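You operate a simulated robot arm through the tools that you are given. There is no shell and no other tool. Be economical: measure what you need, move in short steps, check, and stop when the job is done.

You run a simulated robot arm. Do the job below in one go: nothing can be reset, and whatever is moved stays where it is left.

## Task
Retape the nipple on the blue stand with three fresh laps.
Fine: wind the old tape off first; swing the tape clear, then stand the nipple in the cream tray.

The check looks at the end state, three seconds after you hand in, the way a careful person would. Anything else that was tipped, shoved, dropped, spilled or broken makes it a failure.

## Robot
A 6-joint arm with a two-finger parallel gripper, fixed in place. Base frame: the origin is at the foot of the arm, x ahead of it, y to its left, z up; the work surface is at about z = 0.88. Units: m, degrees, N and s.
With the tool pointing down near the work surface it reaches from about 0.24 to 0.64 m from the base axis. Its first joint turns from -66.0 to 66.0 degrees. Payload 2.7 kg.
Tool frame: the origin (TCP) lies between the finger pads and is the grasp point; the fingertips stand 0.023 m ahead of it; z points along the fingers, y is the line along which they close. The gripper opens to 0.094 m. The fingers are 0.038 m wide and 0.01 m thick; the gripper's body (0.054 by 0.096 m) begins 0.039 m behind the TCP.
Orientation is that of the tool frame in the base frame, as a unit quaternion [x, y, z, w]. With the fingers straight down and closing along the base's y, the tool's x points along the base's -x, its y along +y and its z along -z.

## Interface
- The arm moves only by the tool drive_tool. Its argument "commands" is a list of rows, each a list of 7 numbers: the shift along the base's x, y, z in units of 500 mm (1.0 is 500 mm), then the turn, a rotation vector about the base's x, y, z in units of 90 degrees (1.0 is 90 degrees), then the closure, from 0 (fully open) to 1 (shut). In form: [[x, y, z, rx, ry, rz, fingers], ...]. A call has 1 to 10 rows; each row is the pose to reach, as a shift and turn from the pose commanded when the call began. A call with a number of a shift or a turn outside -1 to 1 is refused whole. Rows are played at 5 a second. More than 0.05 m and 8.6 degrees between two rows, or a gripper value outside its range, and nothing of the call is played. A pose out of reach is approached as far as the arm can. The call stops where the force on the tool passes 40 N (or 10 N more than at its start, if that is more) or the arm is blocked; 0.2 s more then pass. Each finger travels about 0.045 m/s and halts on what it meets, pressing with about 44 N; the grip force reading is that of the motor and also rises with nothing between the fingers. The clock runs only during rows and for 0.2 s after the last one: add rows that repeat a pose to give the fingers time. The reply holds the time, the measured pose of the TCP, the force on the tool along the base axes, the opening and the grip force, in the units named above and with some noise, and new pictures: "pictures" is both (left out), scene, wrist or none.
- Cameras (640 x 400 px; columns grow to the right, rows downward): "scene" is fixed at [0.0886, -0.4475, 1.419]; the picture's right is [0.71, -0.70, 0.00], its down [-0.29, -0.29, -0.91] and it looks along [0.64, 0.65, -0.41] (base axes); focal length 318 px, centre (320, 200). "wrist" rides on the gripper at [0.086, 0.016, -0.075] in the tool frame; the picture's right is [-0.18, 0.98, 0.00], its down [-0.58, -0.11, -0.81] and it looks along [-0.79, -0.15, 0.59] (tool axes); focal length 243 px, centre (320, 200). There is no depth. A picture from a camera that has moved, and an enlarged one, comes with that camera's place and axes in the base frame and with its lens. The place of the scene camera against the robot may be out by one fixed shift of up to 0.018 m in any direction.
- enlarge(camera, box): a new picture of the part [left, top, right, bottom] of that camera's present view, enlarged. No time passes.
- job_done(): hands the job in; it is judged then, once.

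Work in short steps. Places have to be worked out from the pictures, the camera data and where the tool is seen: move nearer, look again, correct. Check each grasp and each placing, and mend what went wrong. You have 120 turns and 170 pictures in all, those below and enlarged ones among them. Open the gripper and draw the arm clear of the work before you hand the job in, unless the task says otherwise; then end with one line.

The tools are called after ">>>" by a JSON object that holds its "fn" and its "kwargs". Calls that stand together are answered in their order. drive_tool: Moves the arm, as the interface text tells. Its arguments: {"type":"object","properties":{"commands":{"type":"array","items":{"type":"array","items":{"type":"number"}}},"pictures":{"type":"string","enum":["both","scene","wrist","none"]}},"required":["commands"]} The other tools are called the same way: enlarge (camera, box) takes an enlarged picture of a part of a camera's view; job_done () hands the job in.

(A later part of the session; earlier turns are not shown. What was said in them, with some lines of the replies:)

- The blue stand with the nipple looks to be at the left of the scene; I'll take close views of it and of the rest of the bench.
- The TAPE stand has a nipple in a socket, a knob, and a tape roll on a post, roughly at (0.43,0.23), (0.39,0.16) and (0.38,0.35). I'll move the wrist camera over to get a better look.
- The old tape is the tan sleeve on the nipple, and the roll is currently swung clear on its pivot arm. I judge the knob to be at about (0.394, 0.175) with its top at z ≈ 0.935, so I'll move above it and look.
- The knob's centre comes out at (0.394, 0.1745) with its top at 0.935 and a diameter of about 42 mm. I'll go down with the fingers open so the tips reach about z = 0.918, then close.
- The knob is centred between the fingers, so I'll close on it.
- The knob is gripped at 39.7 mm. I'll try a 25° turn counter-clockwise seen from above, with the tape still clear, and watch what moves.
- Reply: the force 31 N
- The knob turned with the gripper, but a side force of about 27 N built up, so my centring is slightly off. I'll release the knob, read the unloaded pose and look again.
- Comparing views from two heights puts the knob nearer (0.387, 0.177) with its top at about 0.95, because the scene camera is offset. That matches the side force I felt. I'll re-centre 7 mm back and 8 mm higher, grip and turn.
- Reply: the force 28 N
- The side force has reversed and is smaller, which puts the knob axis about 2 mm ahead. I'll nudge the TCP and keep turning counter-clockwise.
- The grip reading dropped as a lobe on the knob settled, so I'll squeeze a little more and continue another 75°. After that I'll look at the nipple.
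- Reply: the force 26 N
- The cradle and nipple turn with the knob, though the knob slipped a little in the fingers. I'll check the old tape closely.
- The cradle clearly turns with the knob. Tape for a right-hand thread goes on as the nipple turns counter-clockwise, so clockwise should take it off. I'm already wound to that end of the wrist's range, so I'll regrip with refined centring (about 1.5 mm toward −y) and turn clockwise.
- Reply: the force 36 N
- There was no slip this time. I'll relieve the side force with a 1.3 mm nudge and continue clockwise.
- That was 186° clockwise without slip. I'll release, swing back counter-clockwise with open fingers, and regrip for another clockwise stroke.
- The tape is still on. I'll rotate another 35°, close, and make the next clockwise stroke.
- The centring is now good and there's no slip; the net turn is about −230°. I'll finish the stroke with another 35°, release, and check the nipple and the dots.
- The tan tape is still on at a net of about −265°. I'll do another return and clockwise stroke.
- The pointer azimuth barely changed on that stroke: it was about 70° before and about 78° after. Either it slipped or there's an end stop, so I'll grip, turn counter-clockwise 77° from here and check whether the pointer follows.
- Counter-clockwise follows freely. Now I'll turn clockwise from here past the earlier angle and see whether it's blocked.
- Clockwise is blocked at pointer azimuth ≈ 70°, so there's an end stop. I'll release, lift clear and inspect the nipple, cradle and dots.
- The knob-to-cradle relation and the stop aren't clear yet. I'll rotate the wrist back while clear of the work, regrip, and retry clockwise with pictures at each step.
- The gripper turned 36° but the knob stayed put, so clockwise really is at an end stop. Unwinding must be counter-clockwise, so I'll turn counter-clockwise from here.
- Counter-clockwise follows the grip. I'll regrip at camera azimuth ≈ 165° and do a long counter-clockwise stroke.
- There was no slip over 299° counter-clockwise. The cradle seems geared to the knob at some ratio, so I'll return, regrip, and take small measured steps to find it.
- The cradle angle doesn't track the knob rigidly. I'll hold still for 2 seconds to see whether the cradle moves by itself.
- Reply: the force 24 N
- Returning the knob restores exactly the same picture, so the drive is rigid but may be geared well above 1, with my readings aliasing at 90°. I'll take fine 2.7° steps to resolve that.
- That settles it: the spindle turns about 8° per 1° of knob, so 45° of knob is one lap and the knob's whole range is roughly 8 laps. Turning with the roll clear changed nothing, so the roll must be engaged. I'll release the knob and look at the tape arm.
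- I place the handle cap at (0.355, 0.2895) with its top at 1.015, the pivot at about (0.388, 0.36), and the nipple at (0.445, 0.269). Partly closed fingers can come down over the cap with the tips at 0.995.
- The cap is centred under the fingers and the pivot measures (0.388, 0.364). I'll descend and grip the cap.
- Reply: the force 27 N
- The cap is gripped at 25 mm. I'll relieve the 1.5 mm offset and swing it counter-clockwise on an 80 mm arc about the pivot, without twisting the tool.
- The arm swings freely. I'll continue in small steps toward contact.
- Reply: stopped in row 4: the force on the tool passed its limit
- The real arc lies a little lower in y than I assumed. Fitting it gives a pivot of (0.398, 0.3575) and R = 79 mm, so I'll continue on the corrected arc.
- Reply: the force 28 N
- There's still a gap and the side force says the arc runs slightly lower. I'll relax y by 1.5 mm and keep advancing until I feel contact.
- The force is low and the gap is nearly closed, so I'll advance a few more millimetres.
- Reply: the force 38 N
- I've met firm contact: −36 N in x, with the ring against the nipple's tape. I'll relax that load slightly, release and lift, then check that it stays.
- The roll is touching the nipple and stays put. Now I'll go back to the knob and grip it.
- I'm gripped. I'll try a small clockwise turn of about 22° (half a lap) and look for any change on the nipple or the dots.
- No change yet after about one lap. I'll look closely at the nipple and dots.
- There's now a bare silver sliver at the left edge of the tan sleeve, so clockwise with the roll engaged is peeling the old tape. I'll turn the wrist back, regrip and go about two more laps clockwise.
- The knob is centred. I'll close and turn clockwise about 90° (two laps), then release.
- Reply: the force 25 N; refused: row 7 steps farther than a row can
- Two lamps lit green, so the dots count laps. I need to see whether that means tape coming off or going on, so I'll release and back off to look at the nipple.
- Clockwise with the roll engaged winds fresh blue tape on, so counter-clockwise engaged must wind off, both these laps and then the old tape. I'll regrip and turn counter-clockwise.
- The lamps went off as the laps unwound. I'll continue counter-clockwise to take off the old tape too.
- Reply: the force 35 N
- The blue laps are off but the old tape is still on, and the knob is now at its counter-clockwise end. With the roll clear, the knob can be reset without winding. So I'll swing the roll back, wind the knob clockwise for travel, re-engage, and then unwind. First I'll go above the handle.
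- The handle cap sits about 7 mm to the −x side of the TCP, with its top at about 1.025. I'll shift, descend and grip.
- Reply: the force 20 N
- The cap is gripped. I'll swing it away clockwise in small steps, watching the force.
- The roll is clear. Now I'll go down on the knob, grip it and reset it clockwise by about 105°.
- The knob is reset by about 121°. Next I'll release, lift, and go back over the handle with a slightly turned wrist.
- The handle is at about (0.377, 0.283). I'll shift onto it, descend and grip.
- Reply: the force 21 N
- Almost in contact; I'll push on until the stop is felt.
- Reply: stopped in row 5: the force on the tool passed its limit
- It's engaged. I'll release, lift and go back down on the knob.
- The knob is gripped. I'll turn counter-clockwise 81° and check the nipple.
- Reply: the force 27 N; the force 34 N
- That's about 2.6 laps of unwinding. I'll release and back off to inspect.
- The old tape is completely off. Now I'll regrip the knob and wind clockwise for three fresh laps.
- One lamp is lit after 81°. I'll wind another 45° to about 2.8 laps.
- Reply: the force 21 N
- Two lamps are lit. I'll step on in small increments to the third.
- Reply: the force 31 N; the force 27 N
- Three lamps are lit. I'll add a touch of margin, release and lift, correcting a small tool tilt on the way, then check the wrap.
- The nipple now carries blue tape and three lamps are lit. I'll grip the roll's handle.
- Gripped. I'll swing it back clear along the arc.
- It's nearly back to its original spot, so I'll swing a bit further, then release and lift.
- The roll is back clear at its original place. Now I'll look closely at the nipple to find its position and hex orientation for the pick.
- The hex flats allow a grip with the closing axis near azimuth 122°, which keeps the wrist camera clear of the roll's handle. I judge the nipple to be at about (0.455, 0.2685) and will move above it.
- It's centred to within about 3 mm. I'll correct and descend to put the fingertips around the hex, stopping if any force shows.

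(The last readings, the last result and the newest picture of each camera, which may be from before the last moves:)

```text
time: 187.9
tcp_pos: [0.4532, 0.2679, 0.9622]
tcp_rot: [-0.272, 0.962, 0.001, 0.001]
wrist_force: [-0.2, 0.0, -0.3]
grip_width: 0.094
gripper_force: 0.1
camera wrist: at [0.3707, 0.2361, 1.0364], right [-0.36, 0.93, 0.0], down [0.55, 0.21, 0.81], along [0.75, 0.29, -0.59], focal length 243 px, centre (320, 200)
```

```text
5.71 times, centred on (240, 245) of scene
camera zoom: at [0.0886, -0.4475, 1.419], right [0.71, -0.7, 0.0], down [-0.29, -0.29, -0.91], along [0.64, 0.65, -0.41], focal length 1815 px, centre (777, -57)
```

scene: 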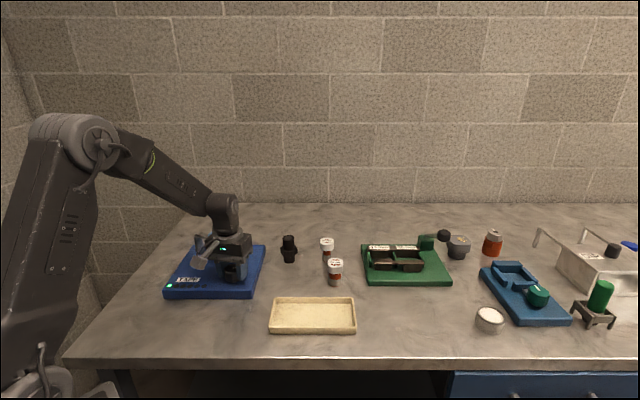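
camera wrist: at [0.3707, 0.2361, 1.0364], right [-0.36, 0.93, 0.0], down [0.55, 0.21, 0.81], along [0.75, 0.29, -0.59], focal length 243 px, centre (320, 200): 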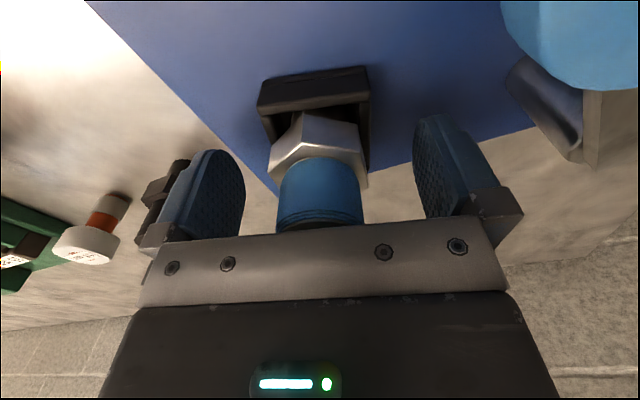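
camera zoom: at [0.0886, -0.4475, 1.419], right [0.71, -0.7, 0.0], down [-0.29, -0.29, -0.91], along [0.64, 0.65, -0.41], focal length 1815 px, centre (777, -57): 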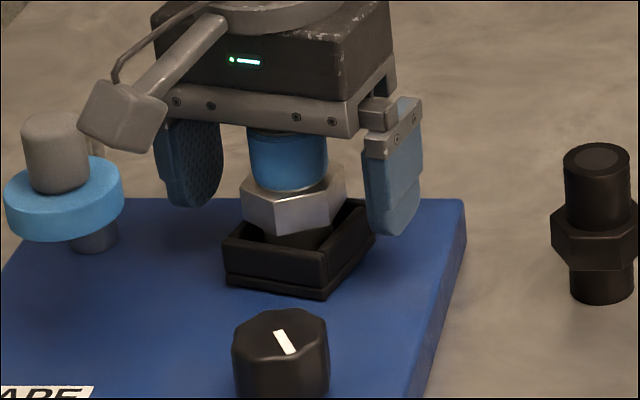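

The fingers are at hex height. I'll rotate another 14° to match the hex flats, then close.

>>> {"fn": "drive_tool", "kwargs": {"commands": [[0, 0, -0.004, 0, 0, 0.08, 0], [0, 0, -0.004, 0, 0, 0.155, 0], [0, 0, -0.004, 0, 0, 0.155, 0.3], [0, 0, -0.004, 0, 0, 0.155, 0.5], [0, 0, -0.004, 0, 0, 0.155, 0.75], [0, 0, -0.004, 0, 0, 0.155, 0.75], [0, 0, -0.004, 0, 0, 0.155, 0.75], [0, 0, -0.004, 0, 0, 0.155, 0.75]], "pictures": "wrist"}}

```text
time: 189.7
tcp_pos: [0.4536, 0.2683, 0.9615]
tcp_rot: [-0.387, 0.922, 0.0, 0.002]
wrist_force: [-0.4, 0.9, 1.1]
grip_width: 0.043
gripper_force: 43.7
camera wrist: at [0.3812, 0.2173, 1.0351], right [-0.57, 0.82, 0.0], down [0.48, 0.34, 0.81], along [0.66, 0.46, -0.59], focal length 243 px, centre (320, 200)
```

wrist: 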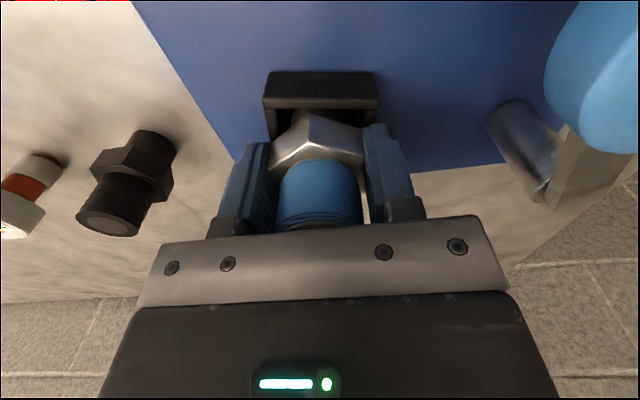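

The hex is gripped across its flats at 43 mm with no side load. I'll lift straight up.

>>> {"fn": "drive_tool", "kwargs": {"commands": [[0, 0, 0.015, 0, 0, 0, 0.8], [0, 0, 0.04, 0, 0, 0, 0.8], [0, 0, 0.08, 0, 0, 0, 0.8], [0, 0, 0.14, 0, 0, 0, 0.8], [0, 0, 0.2, 0, 0, 0, 0.8], [0, 0, 0.28, 0, 0, 0, 0.8], [0, 0, 0.28, 0, 0, 0, 0.8]], "pictures": "both"}}

>>> {"fn": "enlarge", "kwargs": {"camera": "scene", "box": [160, 185, 280, 305]}}

```text
time: 191.3
tcp_pos: [0.4526, 0.2674, 1.1009]
tcp_rot: [-0.388, 0.922, 0.001, 0.001]
wrist_force: [0.4, -0.5, -2.3]
grip_width: 0.0432
gripper_force: 43.5
camera wrist: at [0.3811, 0.2163, 1.1748], right [-0.57, 0.82, 0.0], down [0.48, 0.34, 0.81], along [0.66, 0.46, -0.59], focal length 243 px, centre (320, 200)
```

scene: 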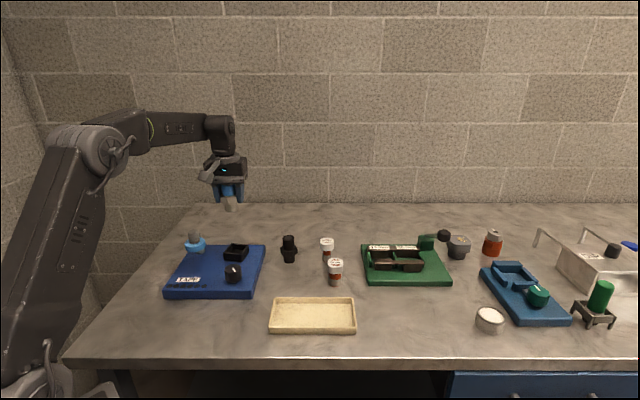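
wrist: 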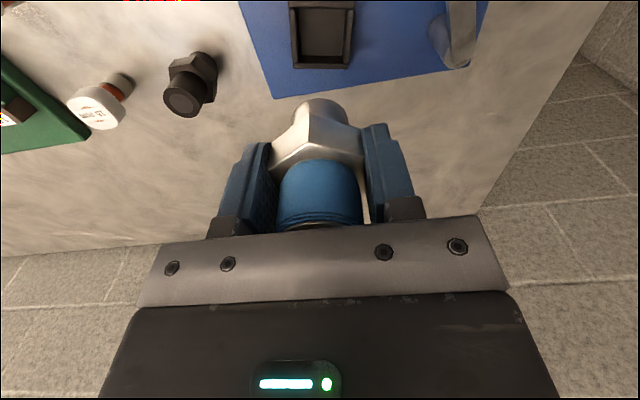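

```text
3.33 times, centred on (220, 245) of scene
camera zoom: at [0.0887, -0.4474, 1.419], right [0.71, -0.7, 0.0], down [-0.29, -0.29, -0.91], along [0.64, 0.65, -0.41], focal length 1058 px, centre (653, 50)
```

zoom: 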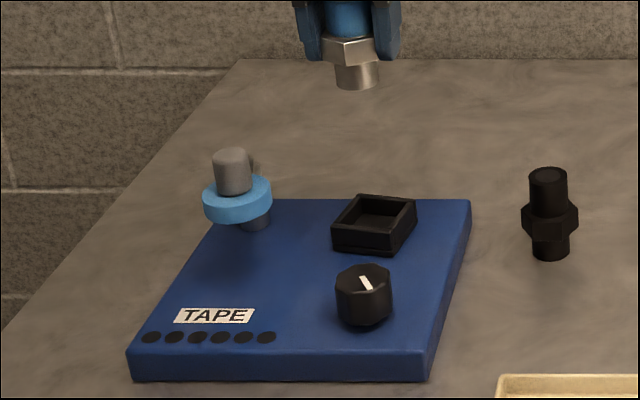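

The nipple is out and held upright. The tray's centre works out at about (0.465, −0.035), with its long axis already parallel to the finger closing line. I'll carry the nipple over there at height.

>>> {"fn": "drive_tool", "kwargs": {"commands": [[0.004, -0.08, 0, 0, 0, 0, 0.8], [0.008, -0.17, 0, 0, 0, 0, 0.8], [0.012, -0.26, 0, 0, 0, 0, 0.8], [0.016, -0.35, 0, 0, 0, 0, 0.8], [0.02, -0.44, 0, 0, 0, 0, 0.8], [0.024, -0.53, 0, 0, 0, 0, 0.8], [0.025, -0.604, 0, 0, 0, 0, 0.8], [0.025, -0.604, -0.06, 0, 0, 0, 0.8], [0.025, -0.604, -0.12, 0, 0, 0, 0.8], [0.025, -0.604, -0.12, 0, 0, 0, 0.8]], "pictures": "both"}}

>>> {"fn": "enlarge", "kwargs": {"camera": "scene", "box": [250, 220, 380, 345]}}

```text
time: 193.5
tcp_pos: [0.466, -0.0309, 1.0407]
tcp_rot: [-0.387, 0.922, 0.0, 0.001]
wrist_force: [0.3, -0.7, -2.5]
grip_width: 0.0429
gripper_force: 44.0
camera wrist: at [0.3943, -0.0824, 1.1143], right [-0.57, 0.82, 0.0], down [0.48, 0.34, 0.81], along [0.66, 0.46, -0.59], focal length 243 px, centre (320, 200)
```

scene: 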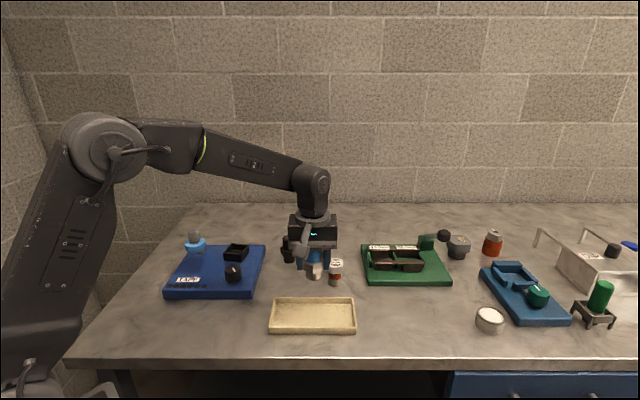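
wrist: 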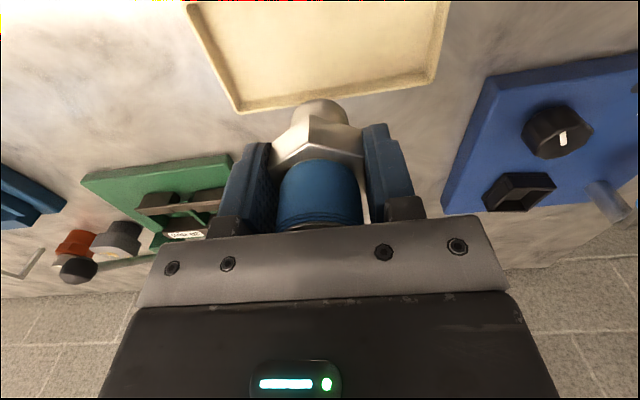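

```text
3.20 times, centred on (315, 282) of scene
camera zoom: at [0.0887, -0.4475, 1.419], right [0.71, -0.7, 0.0], down [-0.29, -0.29, -0.91], along [0.64, 0.65, -0.41], focal length 1016 px, centre (336, -64)
```

zoom: 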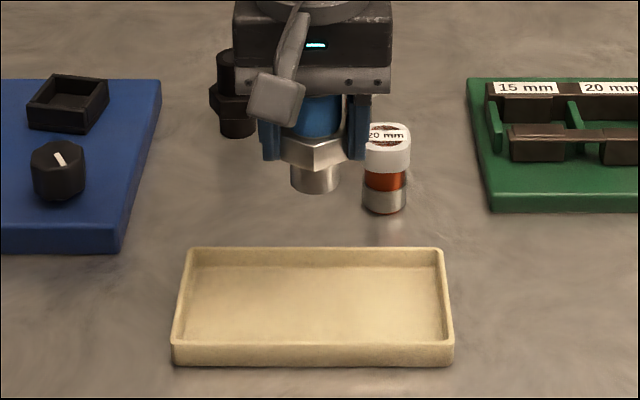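

The nipple hangs just above the tray, whose centre looks nearer (0.456, −0.039). I'll shift about 1 cm that way and descend to just above the floor.

>>> {"fn": "drive_tool", "kwargs": {"commands": [[-0.018, -0.012, 0, 0, 0, 0, 0.8], [-0.018, -0.012, -0.06, 0, 0, 0, 0.8], [-0.018, -0.012, -0.12, 0, 0, 0, 0.8], [-0.018, -0.012, -0.16, 0, 0, 0, 0.8], [-0.018, -0.012, -0.185, 0, 0, 0, 0.8], [-0.018, -0.012, -0.185, 0, 0, 0, 0.8]], "pictures": "wrist"}}

>>> {"fn": "enlarge", "kwargs": {"camera": "scene", "box": [250, 240, 380, 345]}}

```text
time: 194.9
tcp_pos: [0.4572, -0.0381, 0.9492]
tcp_rot: [-0.388, 0.922, 0.0, 0.001]
wrist_force: [0.1, -0.9, -1.9]
grip_width: 0.0431
gripper_force: 44.5
camera wrist: at [0.3841, -0.0906, 1.022], right [-0.57, 0.82, 0.0], down [0.48, 0.34, 0.81], along [0.66, 0.46, -0.59], focal length 243 px, centre (320, 200)
```

wrist: 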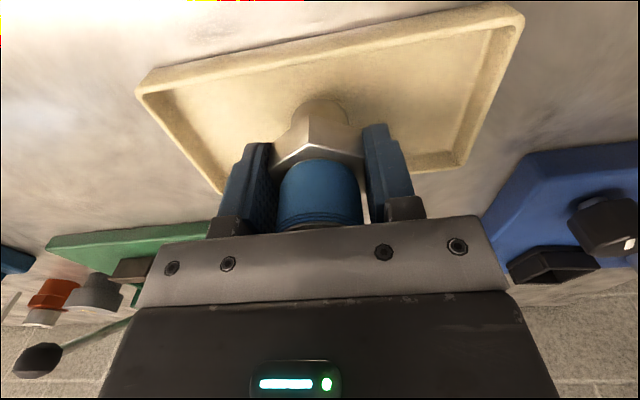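

```text
3.81 times, centred on (315, 292) of scene
camera zoom: at [0.0887, -0.4475, 1.419], right [0.71, -0.7, 0.0], down [-0.29, -0.29, -0.91], along [0.64, 0.65, -0.41], focal length 1210 px, centre (339, -152)
```

zoom: 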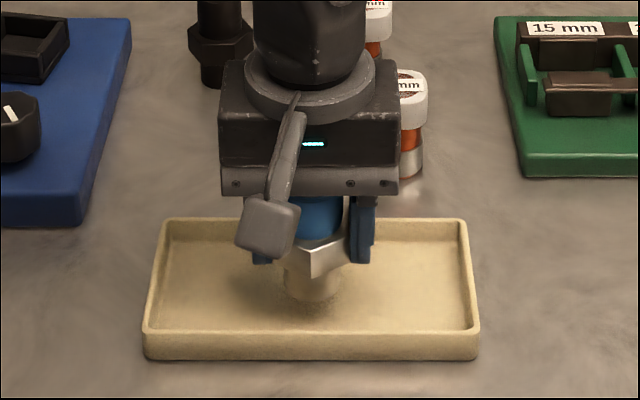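

It's well centred over the tray floor. I'll lower in 1 mm steps until I feel contact.

>>> {"fn": "drive_tool", "kwargs": {"commands": [[0, 0, -0.003, 0, 0, 0, 0.8], [0, 0, -0.006, 0, 0, 0, 0.8], [0, 0, -0.009, 0, 0, 0, 0.8], [0, 0, -0.012, 0, 0, 0, 0.8], [0, 0, -0.015, 0, 0, 0, 0.8], [0, 0, -0.018, 0, 0, 0, 0.8]], "pictures": "none"}}

```text
time: 196.3
tcp_pos: [0.456, -0.0382, 0.9403]
tcp_rot: [-0.387, 0.922, 0.001, 0.001]
wrist_force: [-0.8, -0.5, -2.7]
grip_width: 0.0431
gripper_force: 44.3
```

>>> {"fn": "drive_tool", "kwargs": {"commands": [[0, 0, -0.002, 0, 0, 0, 0.8], [0, 0, -0.004, 0, 0, 0, 0.8], [0, 0, -0.006, 0, 0, 0, 0.8], [0, 0, -0.008, 0, 0, 0, 0.8], [0, 0, -0.008, 0, 0, 0, 0.8]], "pictures": "none"}}

>>> {"fn": "enlarge", "kwargs": {"camera": "scene", "box": [285, 275, 345, 325]}}

```text
time: 197.5
tcp_pos: [0.4566, -0.0395, 0.9362]
tcp_rot: [-0.387, 0.922, 0.0, 0.001]
wrist_force: [-0.5, 0.0, -2.2]
grip_width: 0.0429
gripper_force: 44.2
```

```text
8.00 times, centred on (315, 300) of scene
camera zoom: at [0.0887, -0.4475, 1.419], right [0.71, -0.7, 0.0], down [-0.29, -0.29, -0.91], along [0.64, 0.65, -0.41], focal length 2540 px, centre (360, -600)
```

zoom: 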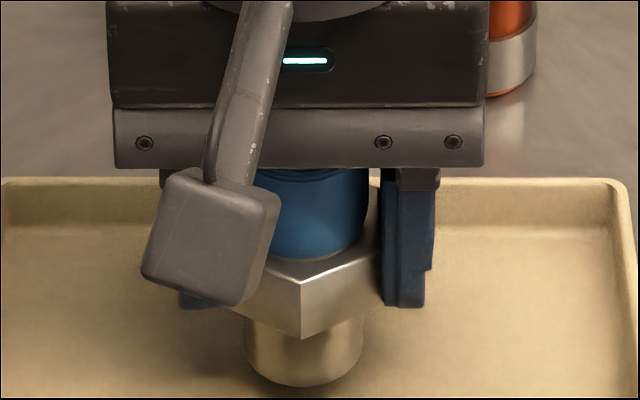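

No contact yet; I'll continue down.

>>> {"fn": "drive_tool", "kwargs": {"commands": [[0, 0, -0.002, 0, 0, 0, 0.8], [0, 0, -0.004, 0, 0, 0, 0.8], [0, 0, -0.006, 0, 0, 0, 0.8], [0, 0, -0.008, 0, 0, 0, 0.8], [0, 0, -0.01, 0, 0, 0, 0.8], [0, 0, -0.01, 0, 0, 0, 0.8]], "pictures": "none"}}

```text
time: 198.9
tcp_pos: [0.4555, -0.0383, 0.9306]
tcp_rot: [-0.387, 0.922, 0.0, 0.001]
wrist_force: [-0.9, 0.5, -2.5]
grip_width: 0.0433
gripper_force: 43.9
```

>>> {"fn": "drive_tool", "kwargs": {"commands": [[0, 0, -0.002, 0, 0, 0, 0.8], [0, 0, -0.004, 0, 0, 0, 0.8], [0, 0, -0.006, 0, 0, 0, 0.8], [0, 0, -0.006, 0, 0, 0, 0.8]], "pictures": "none"}}

>>> {"fn": "enlarge", "kwargs": {"camera": "scene", "box": [285, 275, 345, 325]}}

```text
time: 199.9
tcp_pos: [0.4564, -0.0384, 0.9281]
tcp_rot: [-0.387, 0.922, 0.001, 0.001]
wrist_force: [0.0, 0.2, -1.9]
grip_width: 0.043
gripper_force: 43.9
```

```text
8.00 times, centred on (315, 300) of scene
camera zoom: at [0.0887, -0.4475, 1.419], right [0.71, -0.7, 0.0], down [-0.29, -0.29, -0.91], along [0.64, 0.65, -0.41], focal length 2540 px, centre (360, -600)
```

zoom: 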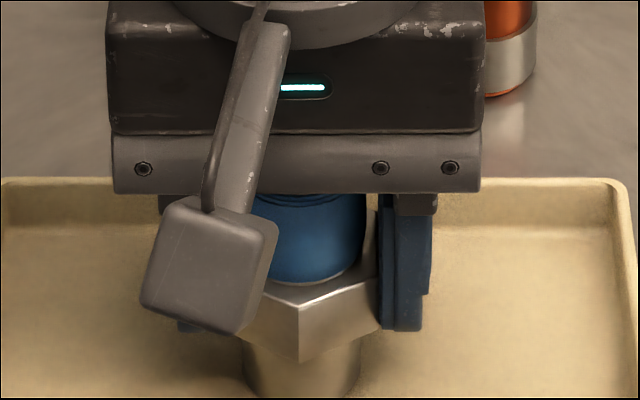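

>>> {"fn": "drive_tool", "kwargs": {"commands": [[0, 0, -0.0015, 0, 0, 0, 0.8], [0, 0, -0.003, 0, 0, 0, 0.8], [0, 0, -0.0045, 0, 0, 0, 0.8], [0, 0, -0.006, 0, 0, 0, 0.8], [0, 0, -0.006, 0, 0, 0, 0.8]], "pictures": "none"}}

```text
time: 201.1
tcp_pos: [0.4566, -0.039, 0.9274]
tcp_rot: [-0.388, 0.922, -0.001, 0.003]
wrist_force: [-11.1, 7.6, 33.6]
grip_width: 0.043
gripper_force: 43.9
```

The nipple is on the tray floor (34 N). I'll ease up to relieve the load, then open.

>>> {"fn": "drive_tool", "kwargs": {"commands": [[0, 0, 0.002, 0, 0, 0, 0.8], [0, 0, 0.0035, 0, 0, 0, 0.8], [0, 0, 0.0035, 0, 0, 0, 0.8]], "pictures": "none"}}

```text
time: 201.9
tcp_pos: [0.4569, -0.0395, 0.9277]
tcp_rot: [-0.387, 0.922, 0.0, 0.003]
wrist_force: [3.5, 5.8, 16.1]
grip_width: 0.0429
gripper_force: 44.0
```

>>> {"fn": "drive_tool", "kwargs": {"commands": [[0, 0, 0.0014, 0, 0, 0, 0.8], [0, 0, 0.0014, 0, 0, 0, 0.52], [0, 0, 0.0014, 0, 0, 0, 0.4], [0, 0, 0.0014, 0, 0, 0, 0.25], [0, 0, 0.0014, 0, 0, 0, 0.15], [0, 0, 0.0014, 0, 0, 0, 0.15]], "pictures": "wrist"}}

```text
time: 203.3
tcp_pos: [0.4559, -0.0397, 0.9272]
tcp_rot: [-0.387, 0.922, 0.0, 0.001]
wrist_force: [0.1, -0.1, 0.4]
grip_width: 0.0799
gripper_force: 0.1
camera wrist: at [0.3842, -0.0906, 1.0013], right [-0.57, 0.82, 0.0], down [0.48, 0.34, 0.81], along [0.66, 0.46, -0.59], focal length 243 px, centre (320, 200)
```

wrist: 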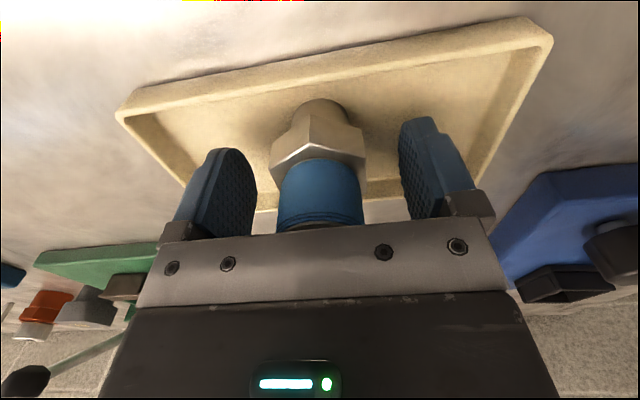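

The nipple stands free between the open fingers. I'll lift straight up, draw the arm back, and check everything.

>>> {"fn": "drive_tool", "kwargs": {"commands": [[0, 0, 0.03, 0, 0, 0, 0.15], [0, 0, 0.08, 0, 0, 0, 0.15], [0, 0, 0.16, 0, 0, 0, 0.1], [0, 0, 0.24, 0, 0, 0, 0], [0, 0, 0.33, 0, 0, 0, 0], [-0.06, 0.03, 0.39, 0, 0, 0, 0], [-0.13, 0.06, 0.44, 0, 0, 0, 0], [-0.2, 0.09, 0.48, 0, 0, 0, 0], [-0.2, 0.09, 0.48, 0, 0, 0, 0]], "pictures": "scene"}}

>>> {"fn": "enlarge", "kwargs": {"camera": "scene", "box": [260, 240, 370, 340]}}

```text
time: 205.3
tcp_pos: [0.3588, 0.0063, 1.1672]
tcp_rot: [-0.386, 0.922, 0.0, 0.001]
wrist_force: [0.1, -0.4, -0.5]
grip_width: 0.0939
gripper_force: 0.3
```

scene: 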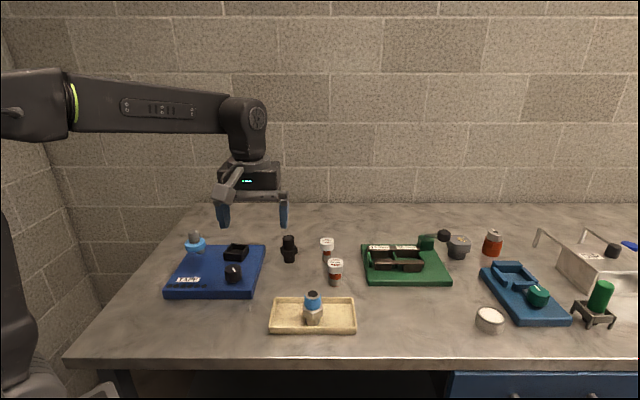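

```text
4.00 times, centred on (315, 290) of scene
camera zoom: at [0.0886, -0.4475, 1.419], right [0.71, -0.7, 0.0], down [-0.29, -0.29, -0.91], along [0.64, 0.65, -0.41], focal length 1270 px, centre (340, -160)
```

zoom: 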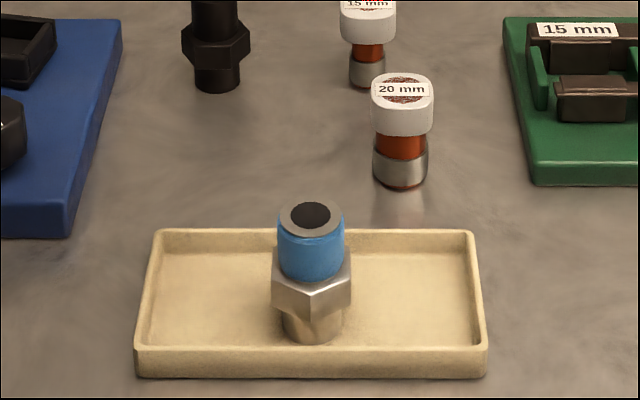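

The nipple stands upright in the cream tray with its fresh blue wrap. The roll is swung clear, nothing else has moved, and the arm is clear with the gripper open, so I'm handing in.

>>> {"fn": "job_done", "kwargs": {}}

```text
The job is handed in.
```

The old tape is off, the nipple has three fresh laps (three lamps lit), the roll is swung clear, and the nipple is standing in the cream tray.
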